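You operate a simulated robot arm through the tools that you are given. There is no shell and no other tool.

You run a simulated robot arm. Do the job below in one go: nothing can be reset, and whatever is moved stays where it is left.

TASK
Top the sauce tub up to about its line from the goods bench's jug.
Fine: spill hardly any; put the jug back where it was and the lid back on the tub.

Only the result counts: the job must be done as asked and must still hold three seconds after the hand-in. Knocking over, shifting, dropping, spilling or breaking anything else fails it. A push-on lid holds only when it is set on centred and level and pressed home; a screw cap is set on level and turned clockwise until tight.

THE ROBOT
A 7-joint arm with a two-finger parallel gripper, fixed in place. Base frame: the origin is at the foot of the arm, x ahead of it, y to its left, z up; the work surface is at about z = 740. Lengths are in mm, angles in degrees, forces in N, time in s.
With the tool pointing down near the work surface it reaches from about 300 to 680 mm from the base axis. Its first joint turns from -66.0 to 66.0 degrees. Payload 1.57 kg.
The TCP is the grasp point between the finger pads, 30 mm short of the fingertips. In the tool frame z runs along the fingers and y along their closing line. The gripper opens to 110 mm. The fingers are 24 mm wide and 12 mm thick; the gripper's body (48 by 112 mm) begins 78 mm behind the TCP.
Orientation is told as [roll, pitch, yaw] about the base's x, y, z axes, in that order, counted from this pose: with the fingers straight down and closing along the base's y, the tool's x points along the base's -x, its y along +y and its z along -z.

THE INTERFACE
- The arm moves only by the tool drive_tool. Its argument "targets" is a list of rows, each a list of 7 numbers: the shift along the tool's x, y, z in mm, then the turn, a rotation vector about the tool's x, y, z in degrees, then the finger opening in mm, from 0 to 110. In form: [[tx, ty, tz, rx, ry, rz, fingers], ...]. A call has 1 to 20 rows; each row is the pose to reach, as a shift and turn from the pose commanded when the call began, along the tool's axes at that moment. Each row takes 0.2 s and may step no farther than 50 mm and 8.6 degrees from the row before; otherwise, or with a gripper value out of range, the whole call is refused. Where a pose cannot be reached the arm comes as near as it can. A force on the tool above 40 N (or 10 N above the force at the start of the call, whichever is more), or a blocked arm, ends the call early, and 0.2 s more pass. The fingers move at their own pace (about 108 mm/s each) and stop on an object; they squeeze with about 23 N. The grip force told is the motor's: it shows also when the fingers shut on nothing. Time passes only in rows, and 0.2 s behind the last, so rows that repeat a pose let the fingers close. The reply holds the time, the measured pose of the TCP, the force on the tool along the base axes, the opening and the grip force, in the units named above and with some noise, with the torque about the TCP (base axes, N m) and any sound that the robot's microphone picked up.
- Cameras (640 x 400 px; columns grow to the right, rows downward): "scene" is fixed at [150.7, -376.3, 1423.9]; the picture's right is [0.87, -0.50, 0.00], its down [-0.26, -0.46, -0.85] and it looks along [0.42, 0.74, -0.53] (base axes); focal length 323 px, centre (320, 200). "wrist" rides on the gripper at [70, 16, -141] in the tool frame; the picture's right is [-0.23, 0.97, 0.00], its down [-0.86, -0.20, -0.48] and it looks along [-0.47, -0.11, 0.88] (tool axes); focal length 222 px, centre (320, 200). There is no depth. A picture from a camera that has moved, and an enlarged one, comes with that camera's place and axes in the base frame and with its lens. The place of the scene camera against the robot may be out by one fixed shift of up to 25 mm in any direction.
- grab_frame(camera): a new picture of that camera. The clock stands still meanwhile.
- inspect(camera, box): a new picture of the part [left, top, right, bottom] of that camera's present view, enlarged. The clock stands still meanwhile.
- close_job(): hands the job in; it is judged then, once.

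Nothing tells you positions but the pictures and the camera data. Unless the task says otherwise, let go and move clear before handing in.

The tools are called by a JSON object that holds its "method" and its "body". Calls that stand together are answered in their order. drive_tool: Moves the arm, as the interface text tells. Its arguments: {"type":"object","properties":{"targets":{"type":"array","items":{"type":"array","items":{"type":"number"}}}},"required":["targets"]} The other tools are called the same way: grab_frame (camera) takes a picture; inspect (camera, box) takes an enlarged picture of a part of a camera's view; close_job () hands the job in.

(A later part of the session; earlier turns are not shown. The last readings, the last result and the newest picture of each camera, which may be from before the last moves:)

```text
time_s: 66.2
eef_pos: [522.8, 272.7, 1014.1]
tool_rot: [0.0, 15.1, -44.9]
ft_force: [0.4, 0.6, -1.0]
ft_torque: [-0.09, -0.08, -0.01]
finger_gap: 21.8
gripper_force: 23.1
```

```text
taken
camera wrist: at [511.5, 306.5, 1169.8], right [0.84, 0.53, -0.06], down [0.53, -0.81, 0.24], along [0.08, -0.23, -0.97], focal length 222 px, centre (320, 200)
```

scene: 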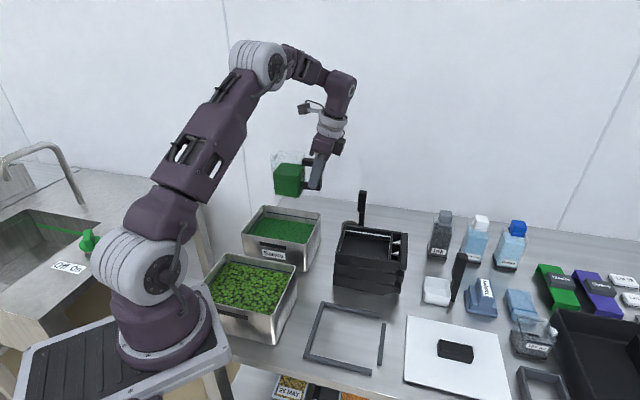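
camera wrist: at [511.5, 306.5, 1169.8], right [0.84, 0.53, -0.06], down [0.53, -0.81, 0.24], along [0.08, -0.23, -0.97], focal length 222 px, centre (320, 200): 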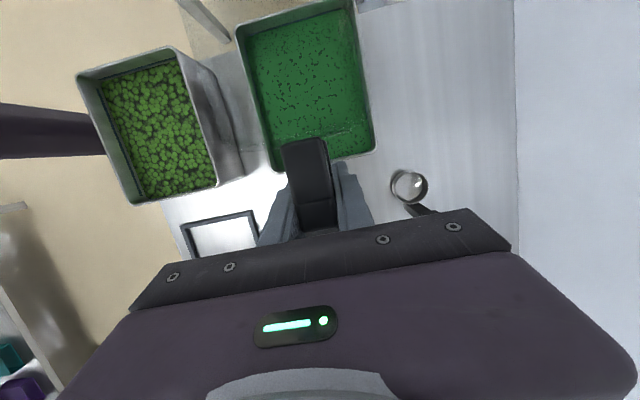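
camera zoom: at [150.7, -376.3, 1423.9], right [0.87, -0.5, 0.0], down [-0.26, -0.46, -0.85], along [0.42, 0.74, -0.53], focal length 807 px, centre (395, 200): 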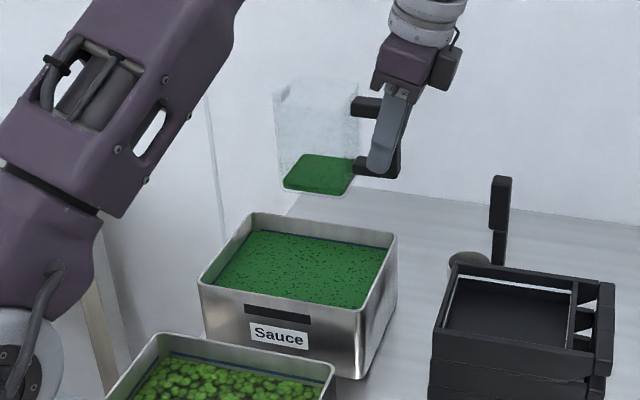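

Level is on the line, and the jug is level again. The arm's elbow seems to have swung, so I'll check the full scene before moving on.

{"method": "grab_frame", "body": {"camera": "scene"}}

{"method": "inspect", "body": {"camera": "scene", "box": [250, 80, 370, 200]}}

```text
taken
```

scene: 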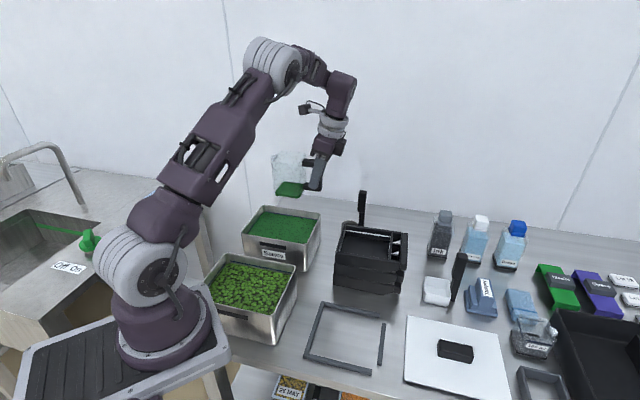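

```text
3.33 times, centred on (310, 140) of scene
camera zoom: at [150.7, -376.3, 1423.9], right [0.87, -0.5, 0.0], down [-0.26, -0.46, -0.85], along [0.42, 0.74, -0.53], focal length 1076 px, centre (353, 400)
```

zoom: 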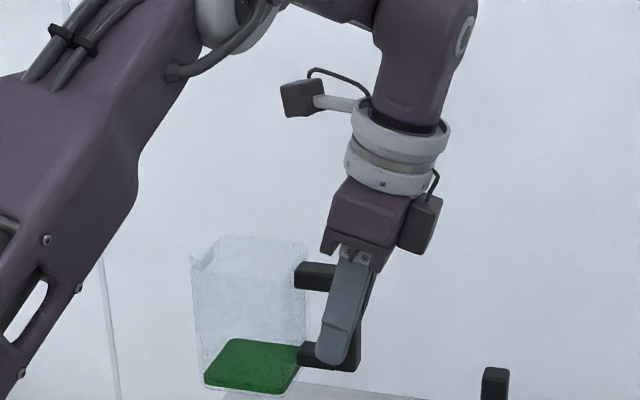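

Everything looks unchanged and the jug is still square in the grip. Carrying it back, level, to above its fence.

{"method": "drive_tool", "body": {"targets": [[-4.6, -5, -1.2, 0, 0, 0, 5], [-16, -17.7, -4.4, 0, 0, 0, 5], [-34.4, -38, -9.3, 0, 0, 0, 5], [-57.3, -63.3, -15.6, 0, 0, 0, 5], [-80.2, -88.6, -21.8, 0, 0, 0, 5], [-103, -113.9, -28, 0, 0, 0, 5], [-126, -139.2, -34.3, 0, 0, 0, 5], [-148.9, -164.5, -40.5, 0, 0, 0, 5], [-171.8, -189.8, -46.7, 0, 0, 0, 5], [-194.7, -215, -53, 0, 0, 0, 5], [-212, -234, -57.6, 0, 0, 0, 5], [-224, -247, -61, 0, 0, 0, 5], [-229, -253, -62.3, 0, 0, 0, 5], [-229, -253, -62.3, 0, 0, 0, 5], [-229, -253, -62.3, 0, 0, 0, 5]]}}

{"method": "grab_frame", "body": {"camera": "scene"}}

{"method": "grab_frame", "body": {"camera": "wrist"}}

```text
time_s: 69.4
eef_pos: [511.1, -73.3, 1015.3]
tool_rot: [0.1, 15.0, -45.0]
ft_force: [0.6, 0.0, -1.4]
ft_torque: [-0.02, -0.08, 0.02]
finger_gap: 22.0
gripper_force: 22.8
```

```text
taken
```

scene: 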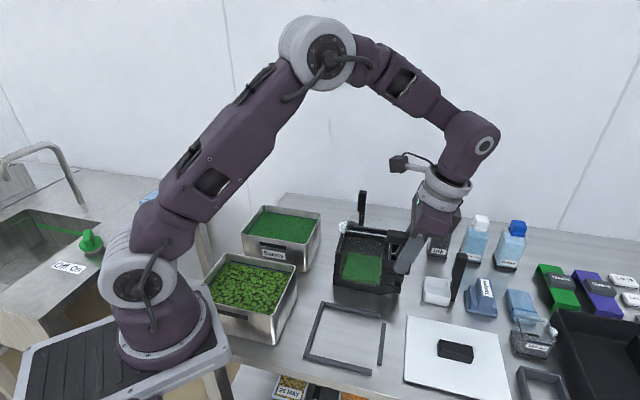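

```text
taken
camera wrist: at [500.5, -39.5, 1170.4], right [0.84, 0.53, -0.06], down [0.53, -0.81, 0.24], along [0.08, -0.23, -0.97], focal length 222 px, centre (320, 200)
```

wrist: 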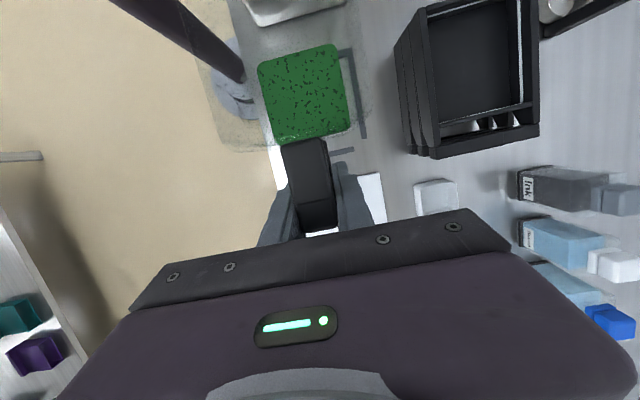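

Above the fence at the original position. Lowering smoothly to 15 mm above its resting height.

{"method": "drive_tool", "body": {"targets": [[-2, 0, 7.5, 0, 0, 0, 5], [-6, 0, 22.5, 0, 0, 0, 5], [-12, 0, 45, 0, 0, 0, 5], [-19, 0, 71, 0, 0, 0, 5], [-26, 0, 97, 0, 0, 0, 5], [-33, 0, 123, 0, 0, 0, 5], [-40, 0, 149, 0, 0, 0, 5], [-46, 0, 171.5, 0, 0, 0, 5], [-50, 0, 186.5, 0, 0, 0, 5], [-51.8, 0, 193.2, 0, 0, 0, 5], [-51.8, 0, 193.2, 0, 0, 0, 5]]}}

{"method": "inspect", "body": {"camera": "scene", "box": [320, 250, 440, 370]}}

{"method": "inspect", "body": {"camera": "wrist", "box": [230, 60, 410, 240]}}

```text
time_s: 71.8
eef_pos: [512.5, -73.4, 815.1]
tool_rot: [0.2, 15.0, -45.0]
ft_force: [-0.5, 0.6, -2.1]
ft_torque: [-0.05, -0.08, 0.0]
finger_gap: 22.1
gripper_force: 22.6
```

```text
3.33 times, centred on (380, 310) of scene
camera zoom: at [150.7, -376.3, 1423.9], right [0.87, -0.5, 0.0], down [-0.26, -0.46, -0.85], along [0.42, 0.74, -0.53], focal length 1076 px, centre (120, -167)
```

zoom: 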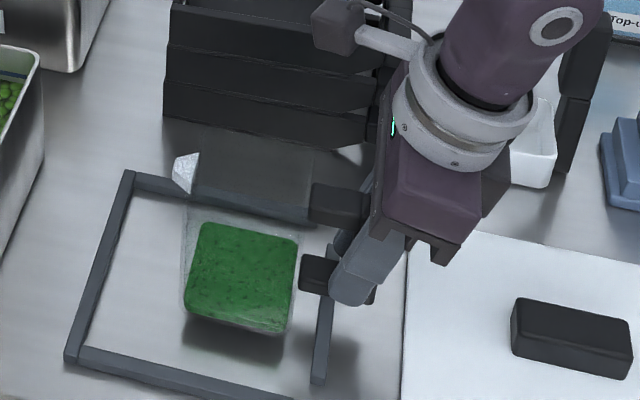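

```text
2.22 times, centred on (320, 150) of wrist
camera zoom: at [501.0, -39.4, 970.2], right [0.84, 0.53, -0.06], down [0.53, -0.81, 0.24], along [0.08, -0.23, -0.97], focal length 494 px, centre (320, 311)
```

zoom: 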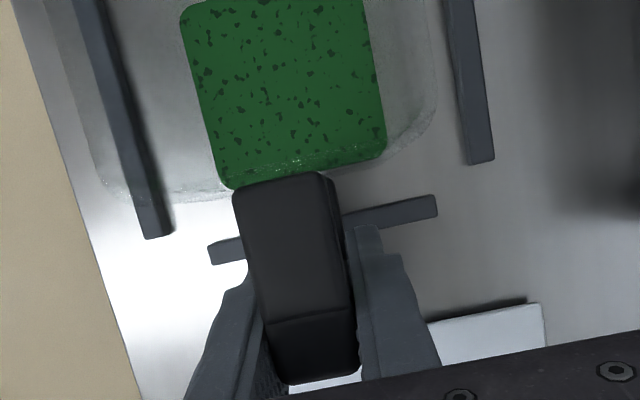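

Aligned with the original spot. Lowering the last 15 mm in fine steps.

{"method": "drive_tool", "body": {"targets": [[-0.8, 0, 2.9, 0, 0, 0, 5], [-1.6, 0, 5.8, 0, 0, 0, 5], [-2.3, 0, 8.7, 0, 0, 0, 5], [-2.8, 0, 10.6, 0, 0, 0, 5], [-3.2, 0, 12.1, 0, 0, 0, 5], [-3.5, 0, 13, 0, 0, 0, 5], [-3.5, 0, 13, 0, 0, 0, 5]]}}

```text
time_s: 73.4
eef_pos: [510.9, -72.2, 801.7]
tool_rot: [0.1, 15.0, -45.0]
ft_force: [1.5, 0.1, -1.6]
ft_torque: [-0.07, -0.08, -0.01]
finger_gap: 22.1
gripper_force: 23.0
```

{"method": "drive_tool", "body": {"targets": [[-0.4, -0.5, 0.5, 0, 0, 0, 5], [-0.7, -1, 1, 0, 0, 0, 5], [-0.9, -1, 1.6, 0, 0, 0, 5], [-0.9, -1, 1.6, 0, 0, 0, 5]]}}

{"method": "inspect", "body": {"camera": "scene", "box": [320, 250, 440, 370]}}

```text
time_s: 74.4
eef_pos: [512.2, -74.3, 800.3]
tool_rot: [0.0, 14.9, -45.1]
ft_force: [1.5, -0.8, 10.0]
ft_torque: [0.23, 0.81, -0.03]
finger_gap: 22.0
gripper_force: 23.2
```

```text
3.33 times, centred on (380, 310) of scene
camera zoom: at [150.6, -376.3, 1423.9], right [0.87, -0.5, 0.0], down [-0.26, -0.46, -0.85], along [0.42, 0.74, -0.53], focal length 1076 px, centre (120, -167)
```

zoom: 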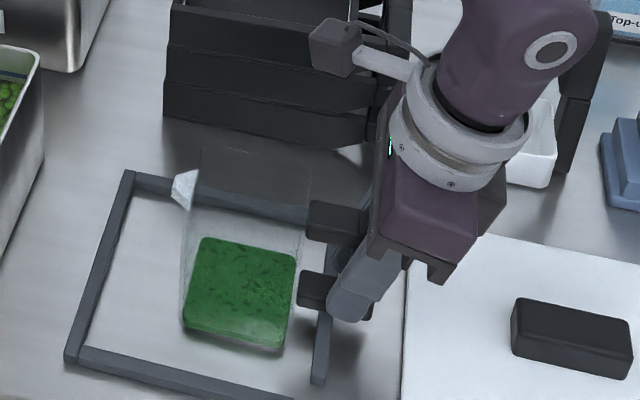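

The jug is standing (10 N contact) at its original place. I'll relax the push and open the fingers.

{"method": "drive_tool", "body": {"targets": [[0.2, 0, -0.7, 0, 0, 0, 5], [0.2, 0, -0.7, 0, 0, 0, 21], [0.2, 0, -0.7, 0, 0, 0, 26], [0.2, 0, -0.7, 0, 0, 0, 40], [0.2, 0, -0.7, 0, 0, 0, 60], [0.2, 0, -0.7, 0, 0, 0, 60]]}}

{"method": "inspect", "body": {"camera": "scene", "box": [320, 250, 440, 370]}}

{"method": "inspect", "body": {"camera": "wrist", "box": [230, 60, 410, 240]}}

```text
time_s: 75.8
eef_pos: [511.1, -75.0, 802.0]
tool_rot: [0.1, 15.0, -44.9]
ft_force: [0.6, 0.2, 0.0]
ft_torque: [-0.02, -0.02, 0.01]
finger_gap: 59.9
gripper_force: 0.0
```

```text
3.33 times, centred on (380, 310) of scene
camera zoom: at [150.7, -376.3, 1423.9], right [0.87, -0.5, 0.0], down [-0.26, -0.46, -0.85], along [0.42, 0.74, -0.53], focal length 1076 px, centre (120, -167)
```

zoom: 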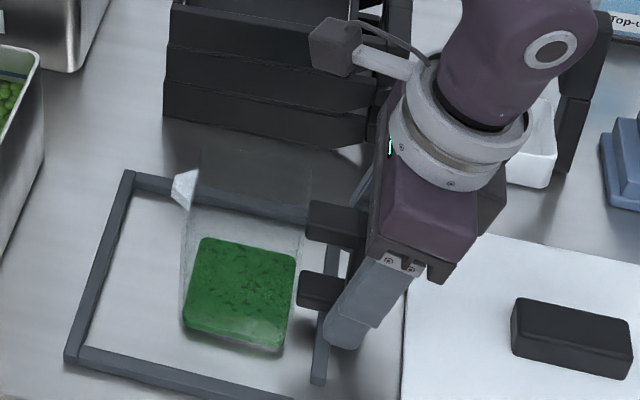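

```text
2.22 times, centred on (320, 150) of wrist
camera zoom: at [500.1, -40.6, 955.8], right [0.84, 0.53, -0.06], down [0.53, -0.81, 0.24], along [0.08, -0.23, -0.97], focal length 494 px, centre (320, 311)
```

zoom: 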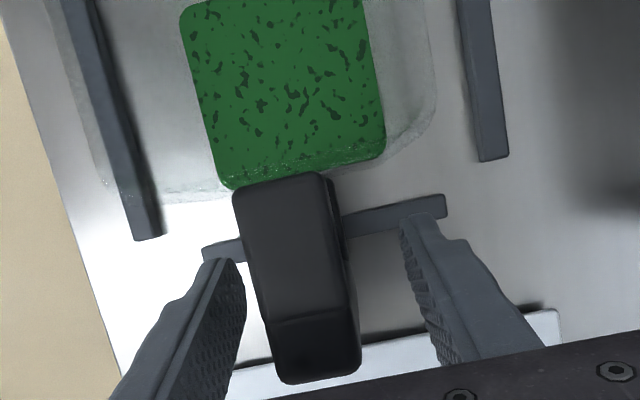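

The jug is back in its original place. I'll rise straight up, then untilt and go to the lid.

{"method": "drive_tool", "body": {"targets": [[2.6, 0, -9.7, 0, 0, 0, 60], [9, 0, -33.8, 0, 0, 0, 60], [18, 0, -67.6, 0, 0, 0, 60], [28.5, 0, -106, 0, 0, 0, 60], [40, 0, -150, 0, 0, 0, 60], [50, 0, -188, 0, 0, 0, 60], [51.8, 0, -193, 0, 0, 0, 60], [51.8, 0, -193, 0, 0, 0, 60]]}}

{"method": "grab_frame", "body": {"camera": "scene"}}

{"method": "grab_frame", "body": {"camera": "wrist"}}

```text
time_s: 77.6
eef_pos: [510.6, -74.5, 1000.3]
tool_rot: [0.1, 15.0, -45.0]
ft_force: [-0.7, -0.4, -0.3]
ft_torque: [0.0, 0.02, -0.01]
finger_gap: 60.2
gripper_force: 0.1
```

```text
taken
```

scene: 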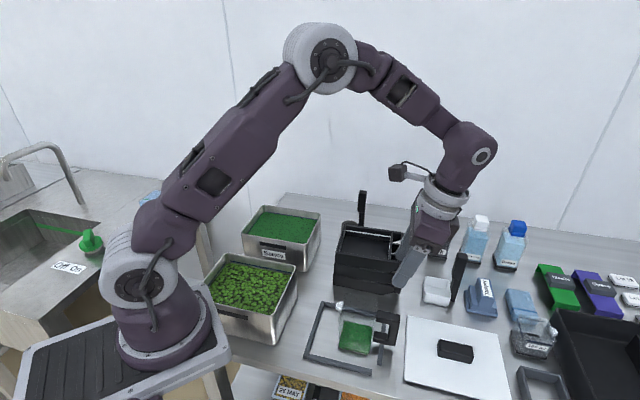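

```text
taken
camera wrist: at [499.6, -41.0, 1155.5], right [0.84, 0.53, -0.06], down [0.53, -0.81, 0.24], along [0.08, -0.23, -0.97], focal length 222 px, centre (320, 200)
```

wrist: 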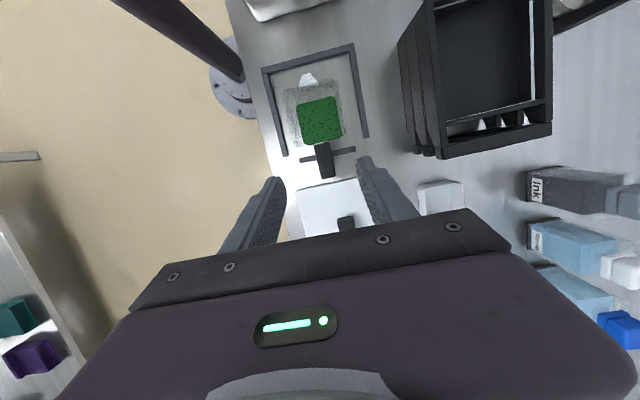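

Now to above the parked lid, with the tool vertical again.

{"method": "drive_tool", "body": {"targets": [[-25, 2, -7, 0, -3, 0, 60], [-55, 4, -15, 0, -6, 0, 60], [-88, 6, -23, 0, -10, 0, 60], [-118, 8.5, -31, 0, -13, 0, 60], [-131.6, 9.6, -35, 0, -15, 0, 60], [-140, 9.6, -3, 0, -15, 0, 60], [-149, 9.6, 30, 0, -15, 0, 60], [-157.4, 9.6, 61.3, 0, -15, 0, 60], [-157.4, 9.6, 61.3, 0, -15, 0, 60]]}}

{"method": "grab_frame", "body": {"camera": "wrist"}}

{"method": "inspect", "body": {"camera": "wrist", "box": [200, 20, 440, 240]}}

```text
time_s: 79.6
eef_pos: [614.1, -164.0, 899.8]
tool_rot: [0.0, 0.0, -45.0]
ft_force: [1.2, -1.0, -0.1]
ft_torque: [0.02, 0.02, 0.0]
finger_gap: 60.3
gripper_force: 0.1
```

```text
taken
camera wrist: at [575.6, -102.8, 1042.0], right [0.85, 0.53, 0.0], down [0.46, -0.75, 0.48], along [0.25, -0.41, -0.88], focal length 222 px, centre (320, 200)
```

wrist: 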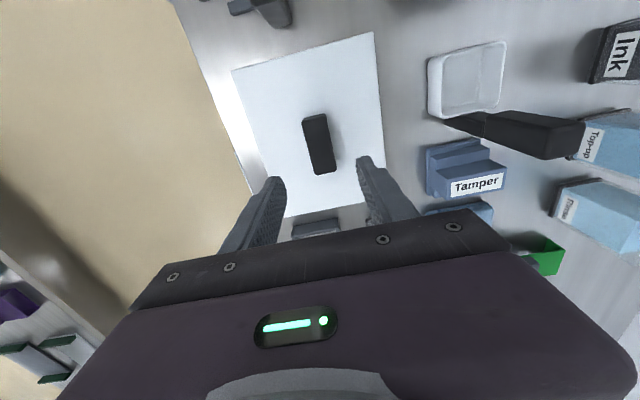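

```text
1.82 times, centred on (320, 130) of wrist
camera zoom: at [575.6, -102.8, 1042.0], right [0.85, 0.53, 0.0], down [0.46, -0.75, 0.48], along [0.25, -0.41, -0.88], focal length 404 px, centre (320, 327)
```

zoom: 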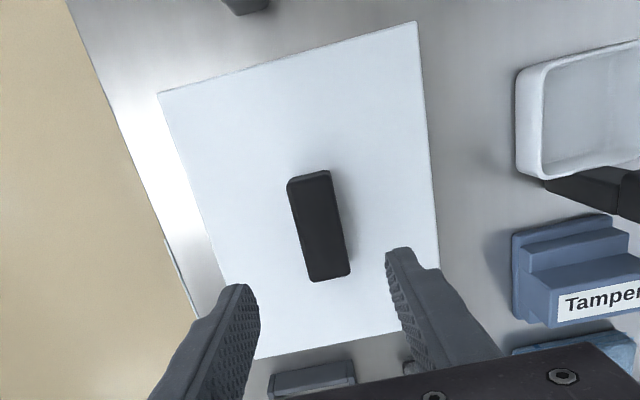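

The lid is untouched under the gripper. Descending around the knob to the same grip height as when I released it.

{"method": "drive_tool", "body": {"targets": [[0, 0, 30, 0, 0, 0, 60], [0, 0, 60, 0, 0, 0, 60], [0, 0, 85, 0, 0, 0, 60], [0, 0, 105, 0, 0, 0, 60], [0, 0, 113, 0, 0, 0, 60], [0, 0, 115.5, 0, 0, 0, 60], [0, 0, 115.5, 0, 0, 0, 60]]}}

{"method": "drive_tool", "body": {"targets": [[0, 0, 0, 0, 0, 0, 40], [0, 0, 0, 0, 0, 0, 30], [0, 0, 0, 0, 0, 0, 10], [0, 0, 0, 0, 0, 0, 10], [0, 0, 0, 0, 0, 0, 10]]}}

{"method": "grab_frame", "body": {"camera": "wrist"}}

```text
time_s: 81.2
eef_pos: [613.9, -164.4, 784.9]
tool_rot: [0.1, -0.1, -45.0]
ft_force: [-0.3, -0.3, 0.6]
ft_torque: [-0.01, -0.03, 0.01]
finger_gap: 60.0
gripper_force: 0.1
```

```text
time_s: 82.4
eef_pos: [614.8, -163.6, 785.4]
tool_rot: [0.1, 0.0, -45.0]
ft_force: [-0.7, 0.3, 0.4]
ft_torque: [-0.04, 0.03, 0.03]
finger_gap: 29.6
gripper_force: 23.4
```

```text
taken
camera wrist: at [575.4, -102.6, 927.5], right [0.85, 0.53, 0.0], down [0.46, -0.75, 0.48], along [0.25, -0.41, -0.88], focal length 222 px, centre (320, 200)
```

wrist: 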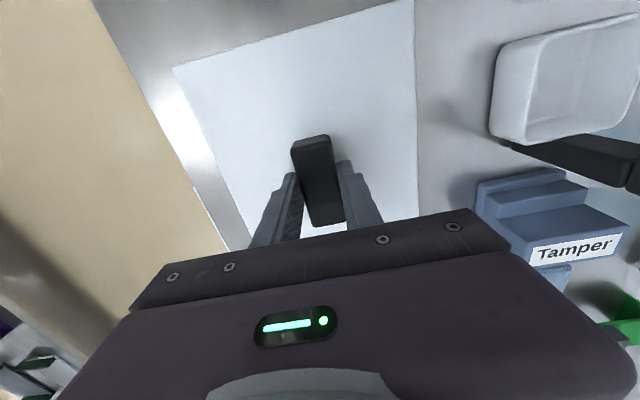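

Knob gripped just as before. Lifting the lid.

{"method": "drive_tool", "body": {"targets": [[0, 0, -3, 0, 0, 0, 10], [0, 0, -10, 0, 0, 0, 10], [0, 0, -30, 0, 0, 0, 10], [0, 0, -65, 0, 0, 0, 10], [0, 0, -105, 0, 0, 0, 10], [0, 0, -145, 0, 0, 0, 10], [0, 0, -185, 0, 0, 0, 10], [0, 0, -225, 0, 0, 0, 10], [0, 0, -255, 0, 0, 0, 10], [0, 0, -272, 0, 0, 0, 10], [0, 0, -275, 0, 0, 0, 10], [0, 0, -275, 0, 0, 0, 10]]}}

{"method": "grab_frame", "body": {"camera": "wrist"}}

{"method": "grab_frame", "body": {"camera": "scene"}}

```text
time_s: 85.0
eef_pos: [613.7, -163.1, 1061.7]
tool_rot: [0.2, -0.1, -45.0]
ft_force: [0.8, 0.0, -1.5]
ft_torque: [0.01, -0.02, -0.03]
finger_gap: 29.2
gripper_force: 23.0
```

```text
taken
camera wrist: at [574.8, -102.4, 1202.1], right [0.85, 0.53, 0.0], down [0.46, -0.75, 0.48], along [0.25, -0.41, -0.88], focal length 222 px, centre (320, 200)
```

wrist: 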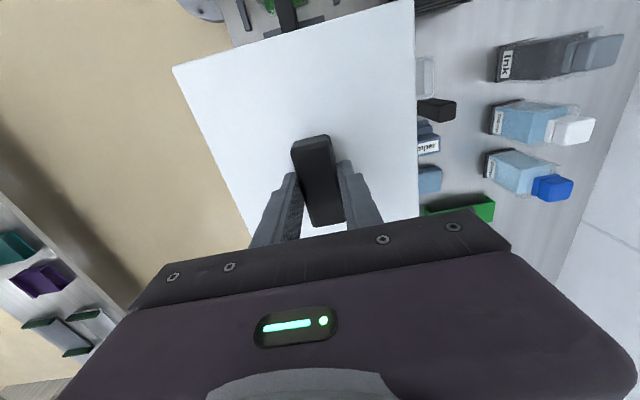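

```text
taken
```

scene: 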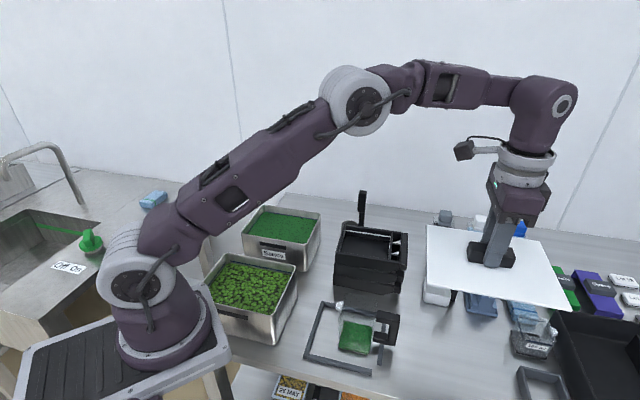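

The lid is up. Carrying it back over the tub at height.

{"method": "drive_tool", "body": {"targets": [[12, 6, 0, 0, 0, 0, 10], [36, 18, 0, 0, 0, 0, 10], [68, 34.5, 0, 0, 0, 0, 10], [104, 52.8, 0, 0, 0, 0, 10], [140, 71, 0, 0, 0, 0, 10], [176, 89.3, 0, 0, 0, 0, 10], [212, 107.6, 0, 0, 0, 0, 10], [248, 125.8, 0, 0, 0, 0, 10], [284, 144, 0, 0, 0, 0, 10], [320, 162.4, 0, 0, 0, 0, 10], [356, 180.6, 0, 0, 0, 0, 10], [392, 198.9, 0, 0, 0, 0, 10], [425, 215.6, 0, 0, 0, 0, 10], [453, 229.8, 0, 0, 0, 0, 10], [472, 239.5, 0, 0, 0, 0, 10], [480.3, 243.7, 0, 0, 0, 0, 10], [480.3, 243.7, 0, 0, 0, 0, 10]]}}

{"method": "grab_frame", "body": {"camera": "wrist"}}

{"method": "inspect", "body": {"camera": "scene", "box": [220, 130, 340, 280]}}

```text
time_s: 88.6
eef_pos: [445.7, 347.8, 1061.0]
tool_rot: [0.2, 0.0, -45.1]
ft_force: [0.4, -0.4, -1.2]
ft_torque: [0.03, 0.0, 0.0]
finger_gap: 29.4
gripper_force: 23.4
```

```text
taken
camera wrist: at [406.9, 409.7, 1202.4], right [0.85, 0.53, 0.0], down [0.46, -0.75, 0.48], along [0.25, -0.41, -0.88], focal length 222 px, centre (320, 200)
```

wrist: 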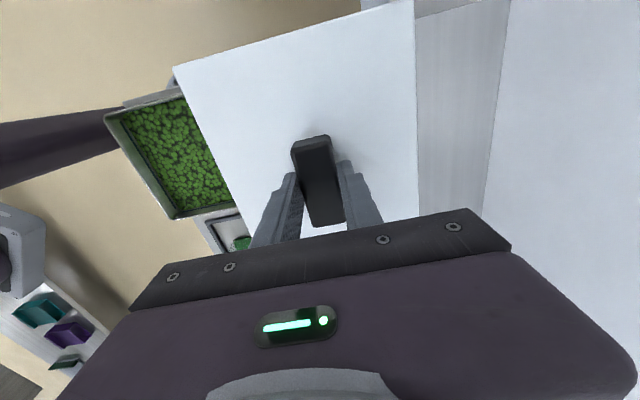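

```text
2.67 times, centred on (280, 205) of scene
camera zoom: at [150.7, -376.3, 1423.9], right [0.87, -0.5, 0.0], down [-0.26, -0.46, -0.85], along [0.42, 0.74, -0.53], focal length 861 px, centre (427, 187)
```

zoom: 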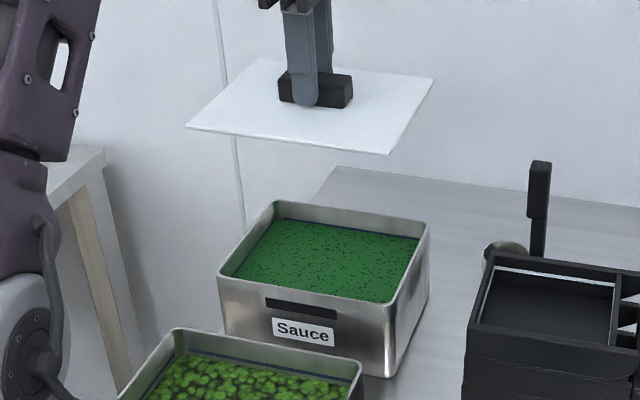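

Over the tub. Lowering to about 18 mm above seating, to compare with the picture from when I lifted it off.

{"method": "drive_tool", "body": {"targets": [[0, 0, 15, 0, 0, 0, 10], [0, 0, 45, 0, 0, 0, 10], [0, 0, 80, 0, 0, 0, 10], [0, 0, 115, 0, 0, 0, 10], [0, 0, 142, 0, 0, 0, 10], [0, 0, 155, 0, 0, 0, 10], [0, 0, 157, 0, 0, 0, 10], [0, 0, 157, 0, 0, 0, 10]]}}

{"method": "inspect", "body": {"camera": "scene", "box": [220, 180, 340, 280]}}

{"method": "grab_frame", "body": {"camera": "wrist"}}

```text
time_s: 90.4
eef_pos: [447.0, 348.3, 902.4]
tool_rot: [0.1, 0.0, -45.0]
ft_force: [-0.1, 0.0, -1.8]
ft_torque: [-0.01, -0.01, -0.01]
finger_gap: 29.4
gripper_force: 22.7
```

```text
4.00 times, centred on (280, 230) of scene
camera zoom: at [150.7, -376.3, 1423.9], right [0.87, -0.5, 0.0], down [-0.26, -0.46, -0.85], along [0.42, 0.74, -0.53], focal length 1292 px, centre (480, 80)
```

zoom: 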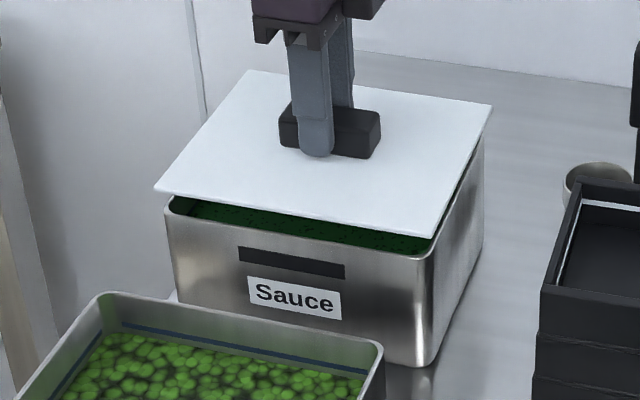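

```text
taken
camera wrist: at [408.3, 409.6, 1044.9], right [0.85, 0.53, 0.0], down [0.46, -0.75, 0.48], along [0.25, -0.41, -0.88], focal length 222 px, centre (320, 200)
```

wrist: 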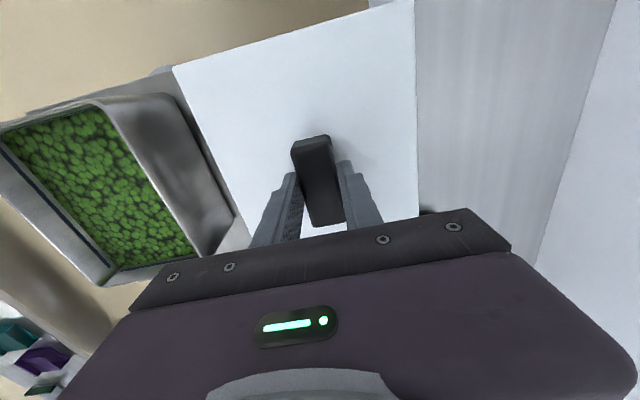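

The lid lines up with its original position within about 1 mm. Lowering onto the rim in fine steps.

{"method": "drive_tool", "body": {"targets": [[0.5, 0, 4, 0, 0, 0, 10], [0.5, 0, 8, 0, 0, 0, 10], [0.5, 0, 11, 0, 0, 0, 10], [0.5, 0, 13, 0, 0, 0, 10], [0.5, 0, 14, 0, 0, 0, 10], [0.5, 0, 15, 0, 0, 0, 10], [0.5, 0, 15, 0, 0, 0, 10]]}}

{"method": "inspect", "body": {"camera": "scene", "box": [220, 180, 340, 280]}}

```text
time_s: 92.0
eef_pos: [446.2, 349.2, 888.1]
tool_rot: [0.1, 0.0, -45.1]
ft_force: [-0.3, 0.8, 0.4]
ft_torque: [0.02, 0.0, 0.01]
finger_gap: 29.3
gripper_force: 23.5
```

```text
4.00 times, centred on (280, 230) of scene
camera zoom: at [150.7, -376.3, 1423.9], right [0.87, -0.5, 0.0], down [-0.26, -0.46, -0.85], along [0.42, 0.74, -0.53], focal length 1292 px, centre (480, 80)
```

zoom: 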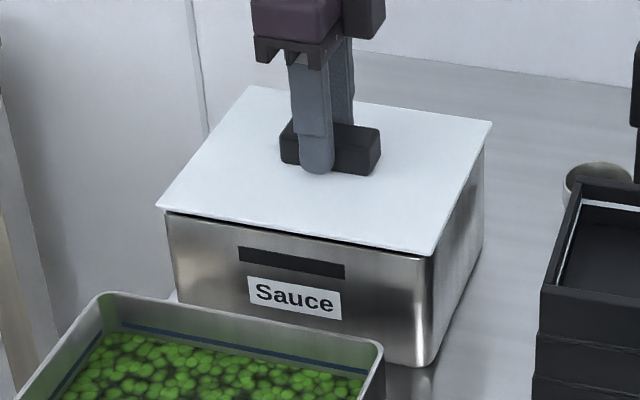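

About 3 mm to go. Pressing down in 1 mm steps until the force shows it home.

{"method": "drive_tool", "body": {"targets": [[0, 0, 1, 0, 0, 0, 10], [0, 0, 2, 0, 0, 0, 10], [0, 0, 2.5, 0, 0, 0, 10], [0, 0, 2.5, 0, 0, 0, 10]]}}

{"method": "inspect", "body": {"camera": "scene", "box": [220, 180, 340, 280]}}

```text
time_s: 93.0
eef_pos: [446.1, 348.5, 886.1]
tool_rot: [0.1, 0.0, -45.0]
ft_force: [0.4, 0.6, -0.9]
ft_torque: [0.0, -0.01, -0.05]
finger_gap: 29.2
gripper_force: 23.1
```

```text
4.00 times, centred on (280, 230) of scene
camera zoom: at [150.7, -376.3, 1423.9], right [0.87, -0.5, 0.0], down [-0.26, -0.46, -0.85], along [0.42, 0.74, -0.53], focal length 1292 px, centre (480, 80)
```

zoom: 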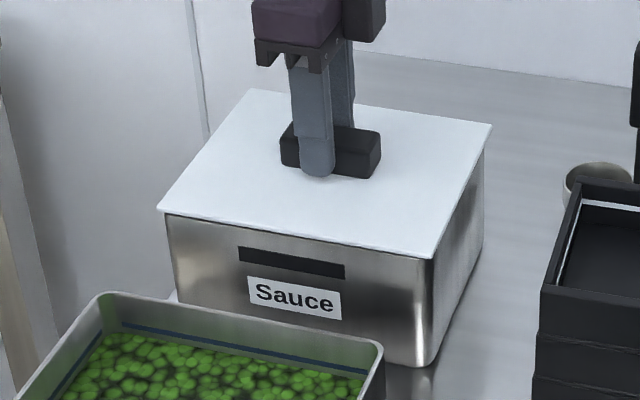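

{"method": "drive_tool", "body": {"targets": [[0, 0, 0.7, 0, 0, 0, 10], [0, 0, 1.4, 0, 0, 0, 10], [0, 0, 2, 0, 0, 0, 10], [0, 0, 2, 0, 0, 0, 10]]}}

{"method": "inspect", "body": {"camera": "scene", "box": [220, 180, 340, 280]}}

```text
time_s: 94.0
eef_pos: [447.2, 349.1, 884.3]
tool_rot: [0.2, 0.0, -45.1]
ft_force: [-3.0, -0.7, 10.4]
ft_torque: [-0.12, 0.04, -0.01]
finger_gap: 29.4
gripper_force: 23.4
```

```text
4.00 times, centred on (280, 230) of scene
camera zoom: at [150.5, -376.4, 1423.9], right [0.87, -0.5, 0.0], down [-0.26, -0.46, -0.85], along [0.42, 0.74, -0.53], focal length 1292 px, centre (480, 80)
```

zoom: 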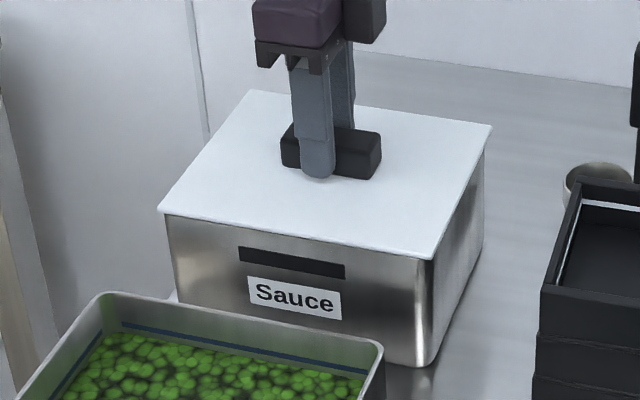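

Contact at 10 N, practically seated. Pressing a bit more to drive it home.

{"method": "drive_tool", "body": {"targets": [[0, 0, 0.5, 0, 0, 0, 10], [0, 0, 1, 0, 0, 0, 10], [0, 0, 1.5, 0, 0, 0, 10], [0, 0, 1.8, 0, 0, 0, 10], [0, 0, 1.8, 0, 0, 0, 10]]}}

{"method": "inspect", "body": {"camera": "scene", "box": [220, 180, 340, 280]}}

```text
time_s: 95.2
eef_pos: [447.1, 347.8, 883.0]
tool_rot: [0.3, -0.1, -45.0]
ft_force: [0.9, 0.4, 20.6]
ft_torque: [-0.1, 0.03, 0.0]
finger_gap: 29.3
gripper_force: 23.2
```

```text
4.00 times, centred on (280, 230) of scene
camera zoom: at [150.4, -376.5, 1423.9], right [0.87, -0.5, 0.0], down [-0.26, -0.46, -0.85], along [0.42, 0.74, -0.53], focal length 1292 px, centre (480, 80)
```

zoom: 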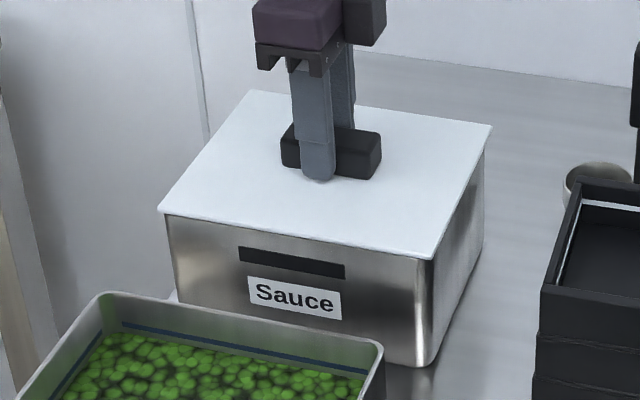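

The fingers slip slightly on the knob at about 20 N. I'll keep pressing so the fingertips themselves bear on the lid beside the knob, symmetric about centre.

{"method": "drive_tool", "body": {"targets": [[0, 0, 1, 0, 0, 0, 10], [0, 0, 2, 0, 0, 0, 10], [0, 0, 2.7, 0, 0, 0, 10], [0, 0, 3.4, 0, 0, 0, 10], [0, 0, 4, 0, 0, 0, 10]]}}

{"method": "inspect", "body": {"camera": "scene", "box": [220, 180, 340, 280]}}

```text
time_s: 96.4
eef_pos: [447.7, 349.5, 879.6]
tool_rot: [0.2, 0.0, -44.9]
ft_force: [0.0, 0.5, 5.7]
ft_torque: [-0.32, 0.47, 0.05]
finger_gap: 29.6
gripper_force: 23.4
stopped in row 5: the force on the tool passed its limit at 42 N (the readings are from after the stop); the commanded pose is now the measured one
```

```text
4.00 times, centred on (280, 230) of scene
camera zoom: at [150.6, -376.4, 1423.9], right [0.87, -0.5, 0.0], down [-0.26, -0.46, -0.85], along [0.42, 0.74, -0.53], focal length 1292 px, centre (480, 80)
```

zoom: 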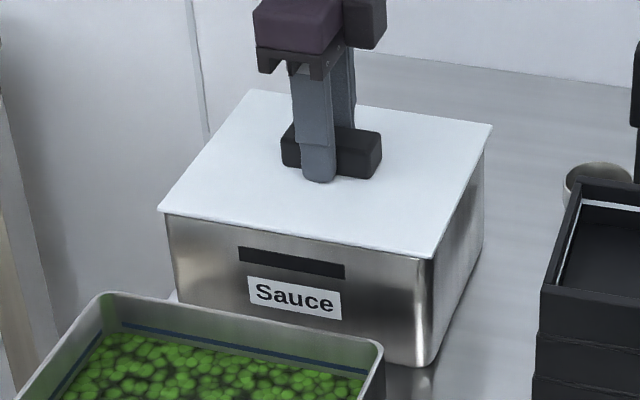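

The press reached 42 N with the lid top at its original height, so it's home. Now I'll open the fingers in place and rise straight up.

{"method": "drive_tool", "body": {"targets": [[0, 0, 0, 0, 0, 0, 30], [0, 0, 0, 0, 0, 0, 36], [0, 0, -0.5, 0, 0, 0, 50], [0, 0, -1, 0, 0, 0, 60], [0, 0, -1.5, 0, 0, 0, 60]]}}

{"method": "inspect", "body": {"camera": "scene", "box": [220, 180, 340, 280]}}

```text
time_s: 97.6
eef_pos: [446.7, 347.9, 880.9]
tool_rot: [0.1, 0.0, -45.0]
ft_force: [0.1, -0.5, 0.5]
ft_torque: [0.0, 0.02, -0.04]
finger_gap: 60.0
gripper_force: 0.1
```

```text
4.00 times, centred on (280, 230) of scene
camera zoom: at [150.7, -376.3, 1423.9], right [0.87, -0.5, 0.0], down [-0.26, -0.46, -0.85], along [0.42, 0.74, -0.53], focal length 1292 px, centre (480, 80)
```

zoom: 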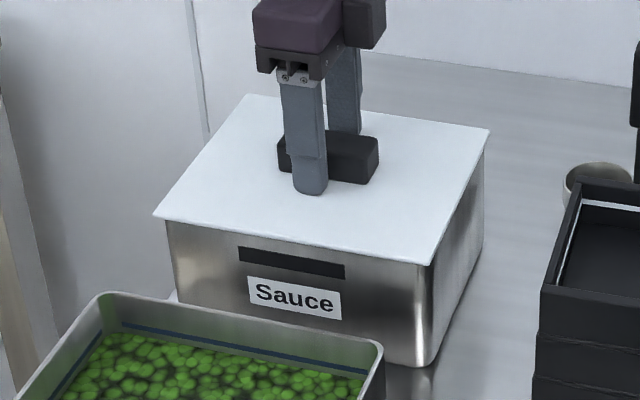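

After letting go, the lid settled a little. Let me rise clear and check its seating closely.

{"method": "drive_tool", "body": {"targets": [[0, 0, -5, 0, 0, 0, 60], [0, 0, -20, 0, 0, 0, 60], [0, 0, -50, 0, 0, 0, 60], [0, 0, -85, 0, 0, 0, 70], [0, 0, -85, 0, 0, 0, 70]]}}

{"method": "inspect", "body": {"camera": "scene", "box": [220, 180, 340, 280]}}

{"method": "inspect", "body": {"camera": "scene", "box": [235, 225, 295, 260]}}

{"method": "inspect", "body": {"camera": "scene", "box": [285, 205, 330, 255]}}

{"method": "grab_frame", "body": {"camera": "wrist"}}

```text
time_s: 98.8
eef_pos: [445.3, 349.2, 966.6]
tool_rot: [0.2, 0.0, -45.0]
ft_force: [-0.7, -0.5, 0.7]
ft_torque: [0.03, -0.01, -0.01]
finger_gap: 69.9
gripper_force: 0.0
```

```text
4.00 times, centred on (280, 230) of scene
camera zoom: at [150.7, -376.3, 1423.9], right [0.87, -0.5, 0.0], down [-0.26, -0.46, -0.85], along [0.42, 0.74, -0.53], focal length 1292 px, centre (480, 80)
```

zoom: 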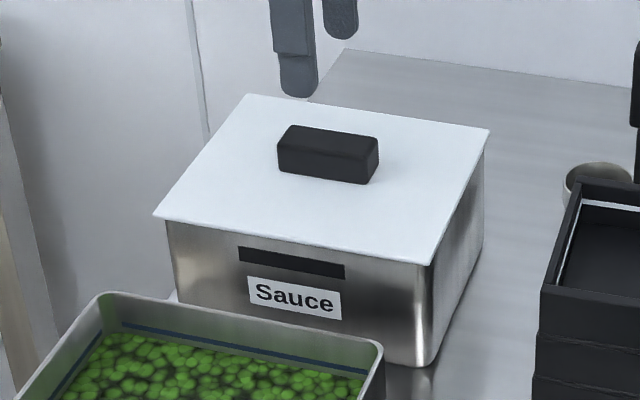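

```text
10.67 times, centred on (265, 242) of scene
camera zoom: at [150.7, -376.3, 1423.9], right [0.87, -0.5, 0.0], down [-0.26, -0.46, -0.85], along [0.42, 0.74, -0.53], focal length 3444 px, centre (907, -253)
```

zoom: 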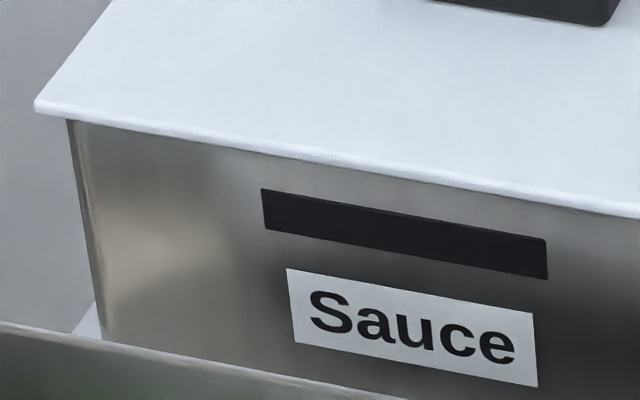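

```text
8.00 times, centred on (308, 230) of scene
camera zoom: at [150.7, -376.3, 1423.9], right [0.87, -0.5, 0.0], down [-0.26, -0.46, -0.85], along [0.42, 0.74, -0.53], focal length 2583 px, centre (420, -40)
```

zoom: 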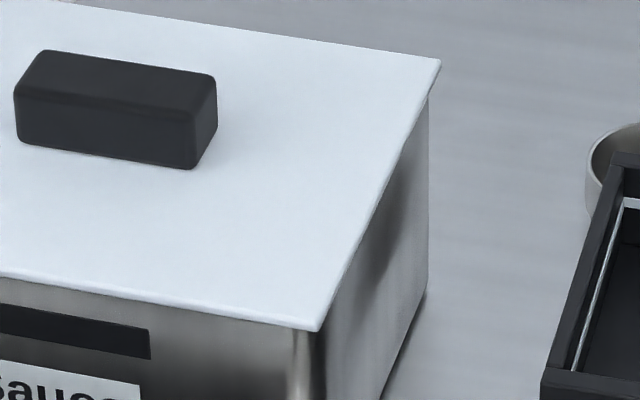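

```text
taken
camera wrist: at [407.9, 409.5, 1107.9], right [0.85, 0.53, 0.0], down [0.46, -0.75, 0.48], along [0.26, -0.4, -0.88], focal length 222 px, centre (320, 200)
```

wrist: 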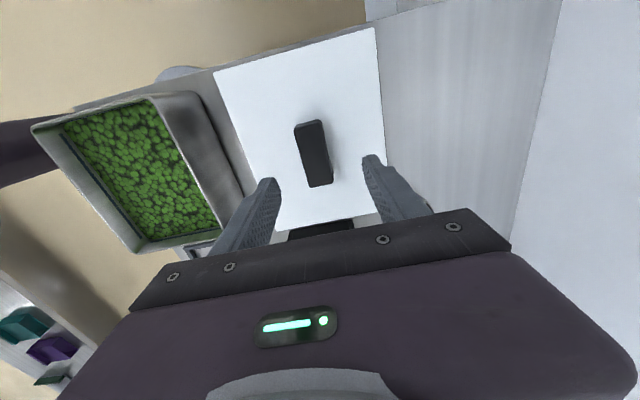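

I'll compare the lid's seat with the very same crop I took before removing it.

{"method": "inspect", "body": {"camera": "scene", "box": [240, 180, 330, 260]}}

{"method": "inspect", "body": {"camera": "scene", "box": [260, 200, 310, 240]}}

{"method": "inspect", "body": {"camera": "scene", "box": [200, 180, 420, 320]}}

```text
5.00 times, centred on (285, 220) of scene
camera zoom: at [150.7, -376.3, 1423.9], right [0.87, -0.5, 0.0], down [-0.26, -0.46, -0.85], along [0.42, 0.74, -0.53], focal length 1614 px, centre (495, 100)
```

zoom: 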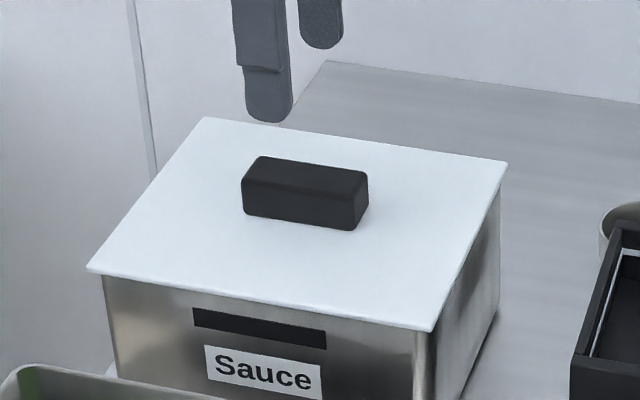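

```text
10.00 times, centred on (285, 220) of scene
camera zoom: at [150.7, -376.3, 1423.9], right [0.87, -0.5, 0.0], down [-0.26, -0.46, -0.85], along [0.42, 0.74, -0.53], focal length 3229 px, centre (670, 0)
```

zoom: 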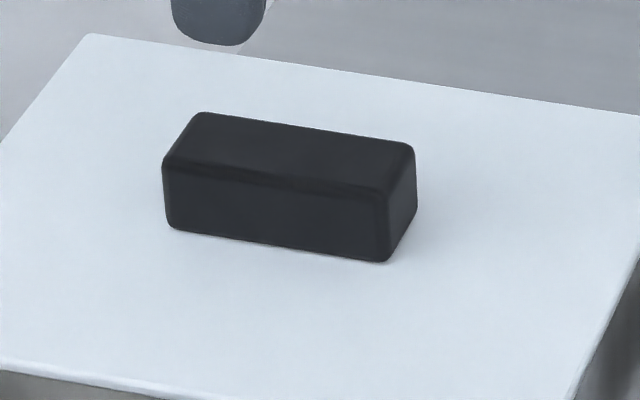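

```text
2.86 times, centred on (310, 250) of scene
camera zoom: at [150.7, -376.3, 1423.9], right [0.87, -0.5, 0.0], down [-0.26, -0.46, -0.85], along [0.42, 0.74, -0.53], focal length 922 px, centre (349, 57)
```

zoom: 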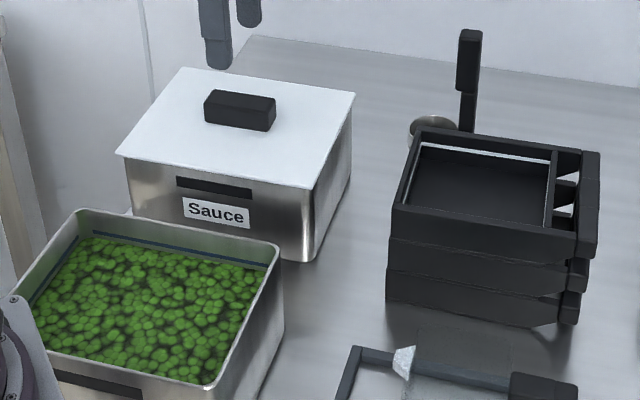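

I'll measure the lid's position from the wrist view accurately.

{"method": "inspect", "body": {"camera": "wrist", "box": [195, 10, 405, 250]}}

{"method": "inspect", "body": {"camera": "wrist", "box": [0, 60, 240, 270]}}

```text
1.67 times, centred on (300, 130) of wrist
camera zoom: at [407.9, 409.5, 1107.9], right [0.85, 0.53, 0.0], down [0.46, -0.75, 0.48], along [0.26, -0.4, -0.88], focal length 370 px, centre (353, 317)
```

zoom: 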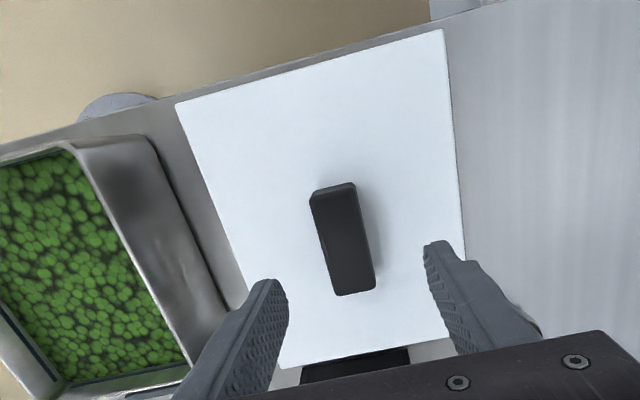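

```text
1.90 times, centred on (120, 165) of wrist
camera zoom: at [407.9, 409.5, 1107.9], right [0.85, 0.53, 0.0], down [0.46, -0.75, 0.48], along [0.26, -0.4, -0.88], focal length 423 px, centre (701, 267)
```

zoom: 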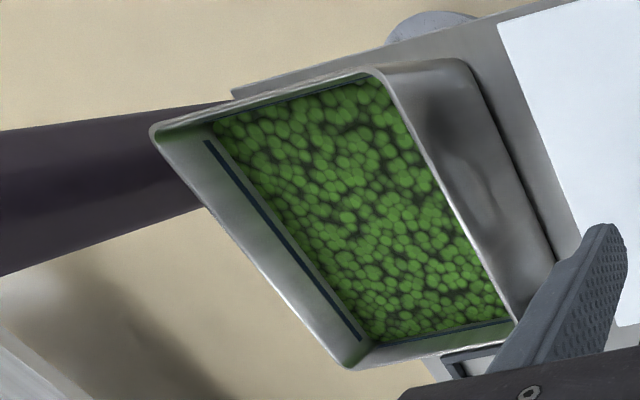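

The lid got dragged about 4 mm toward the bench edge when one fingertip rubbed on it during release. I'll re-grip the knob, with fingertips clear of the lid, to re-centre it.

{"method": "drive_tool", "body": {"targets": [[0, -0.3, 25, 0, 0, 0, 60], [0, -0.7, 50, 0, 0, 0, 60], [0, -0.7, 70, 0, 0, 0, 60], [0, -0.7, 79, 0, 0, 0, 60], [0, -0.7, 79, 0, 0, 0, 60]]}}

{"method": "grab_frame", "body": {"camera": "wrist"}}

```text
time_s: 100.0
eef_pos: [446.7, 349.1, 886.9]
tool_rot: [0.2, 0.0, -45.1]
ft_force: [-0.1, -1.3, 0.0]
ft_torque: [0.01, -0.02, -0.03]
finger_gap: 60.1
gripper_force: 0.0
```

```text
taken
camera wrist: at [407.8, 409.4, 1029.2], right [0.85, 0.53, 0.0], down [0.46, -0.75, 0.48], along [0.25, -0.4, -0.88], focal length 222 px, centre (320, 200)
```

wrist: 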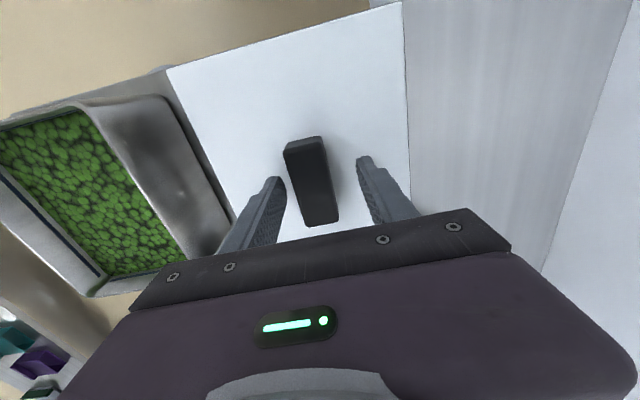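

Confirmed: the knob sits about 4 mm off-centre between the fingers. Closing will centre it.

{"method": "drive_tool", "body": {"targets": [[0, 0, 0, 0, 0, 0, 45], [0, 0, 0, 0, 0, 0, 38], [0, 0, 0, 0, 0, 0, 33], [0, 0, 0, 0, 0, 0, 28], [0, 0, 0, 0, 0, 0, 10], [0, 0, 0, 0, 0, 0, 10]]}}

{"method": "inspect", "body": {"camera": "scene", "box": [240, 180, 330, 260]}}

{"method": "grab_frame", "body": {"camera": "wrist"}}

```text
time_s: 101.4
eef_pos: [446.8, 348.9, 887.1]
tool_rot: [0.1, -0.1, -45.0]
ft_force: [0.3, 0.1, -0.1]
ft_torque: [-0.05, 0.02, 0.01]
finger_gap: 29.4
gripper_force: 23.3
```

```text
5.00 times, centred on (285, 220) of scene
camera zoom: at [150.7, -376.3, 1423.9], right [0.87, -0.5, 0.0], down [-0.26, -0.46, -0.85], along [0.42, 0.74, -0.53], focal length 1614 px, centre (495, 100)
```

zoom: 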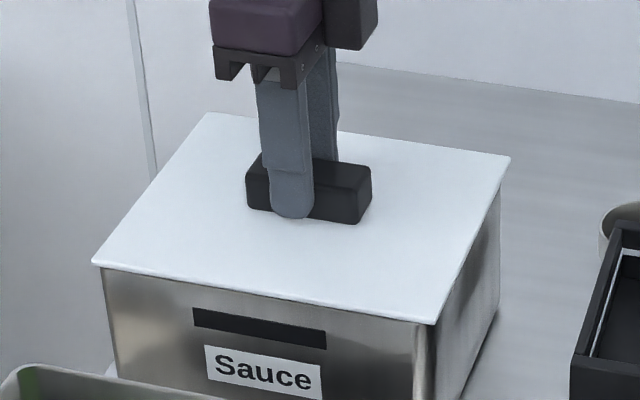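

```text
taken
camera wrist: at [407.8, 409.4, 1029.4], right [0.85, 0.53, 0.0], down [0.46, -0.75, 0.48], along [0.26, -0.4, -0.88], focal length 222 px, centre (320, 200)
```

wrist: 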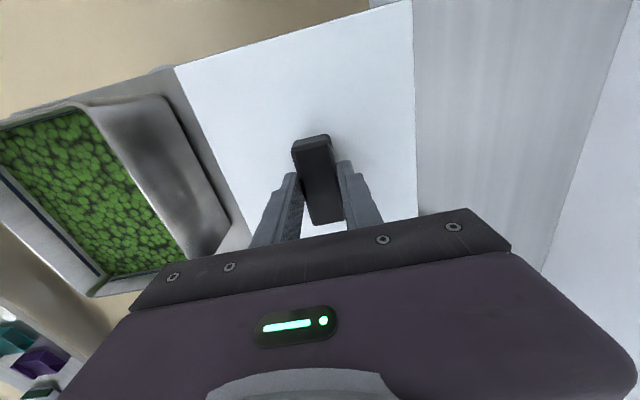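

The lid is centred on the gripper; versus the original picture it's now about 2 mm too far the other way. I'll slide it gently by that amount while gripped.

{"method": "drive_tool", "body": {"targets": [[0.4, -0.8, 0, 0, 0, 0, 10], [0.7, -1.7, 0, 0, 0, 0, 10], [0.7, -1.7, 0, 0, 0, 0, 10]]}}

{"method": "inspect", "body": {"camera": "scene", "box": [240, 180, 330, 260]}}

{"method": "inspect", "body": {"camera": "scene", "box": [260, 200, 310, 240]}}

```text
time_s: 102.2
eef_pos: [445.6, 348.4, 888.3]
tool_rot: [0.2, 0.0, -45.0]
ft_force: [2.0, 0.7, 4.7]
ft_torque: [-0.02, -0.04, -0.01]
finger_gap: 29.6
gripper_force: 23.1
```

```text
5.00 times, centred on (285, 220) of scene
camera zoom: at [150.6, -376.3, 1423.9], right [0.87, -0.5, 0.0], down [-0.26, -0.46, -0.85], along [0.42, 0.74, -0.53], focal length 1614 px, centre (495, 100)
```

zoom: 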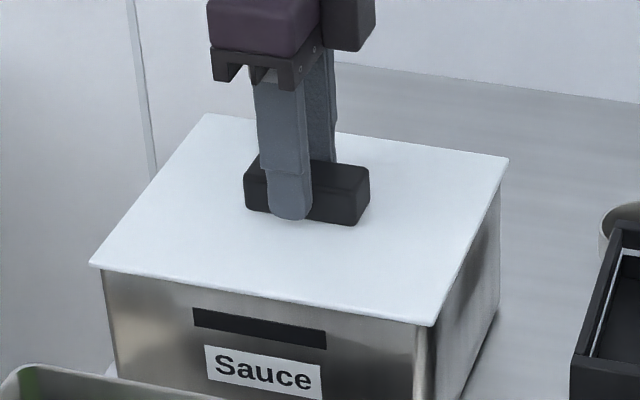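

```text
10.00 times, centred on (285, 220) of scene
camera zoom: at [150.6, -376.3, 1423.9], right [0.87, -0.5, 0.0], down [-0.26, -0.46, -0.85], along [0.42, 0.74, -0.53], focal length 3229 px, centre (670, 0)
```

zoom: 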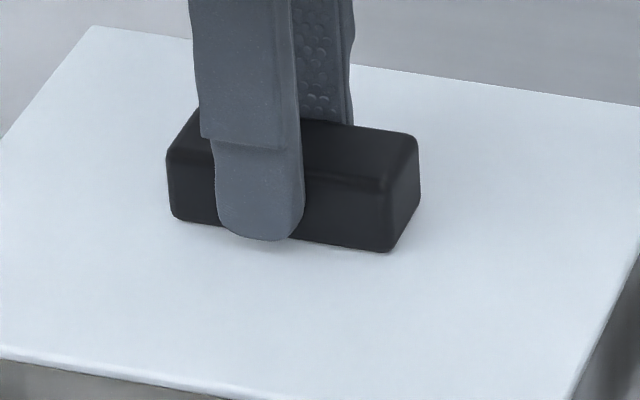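

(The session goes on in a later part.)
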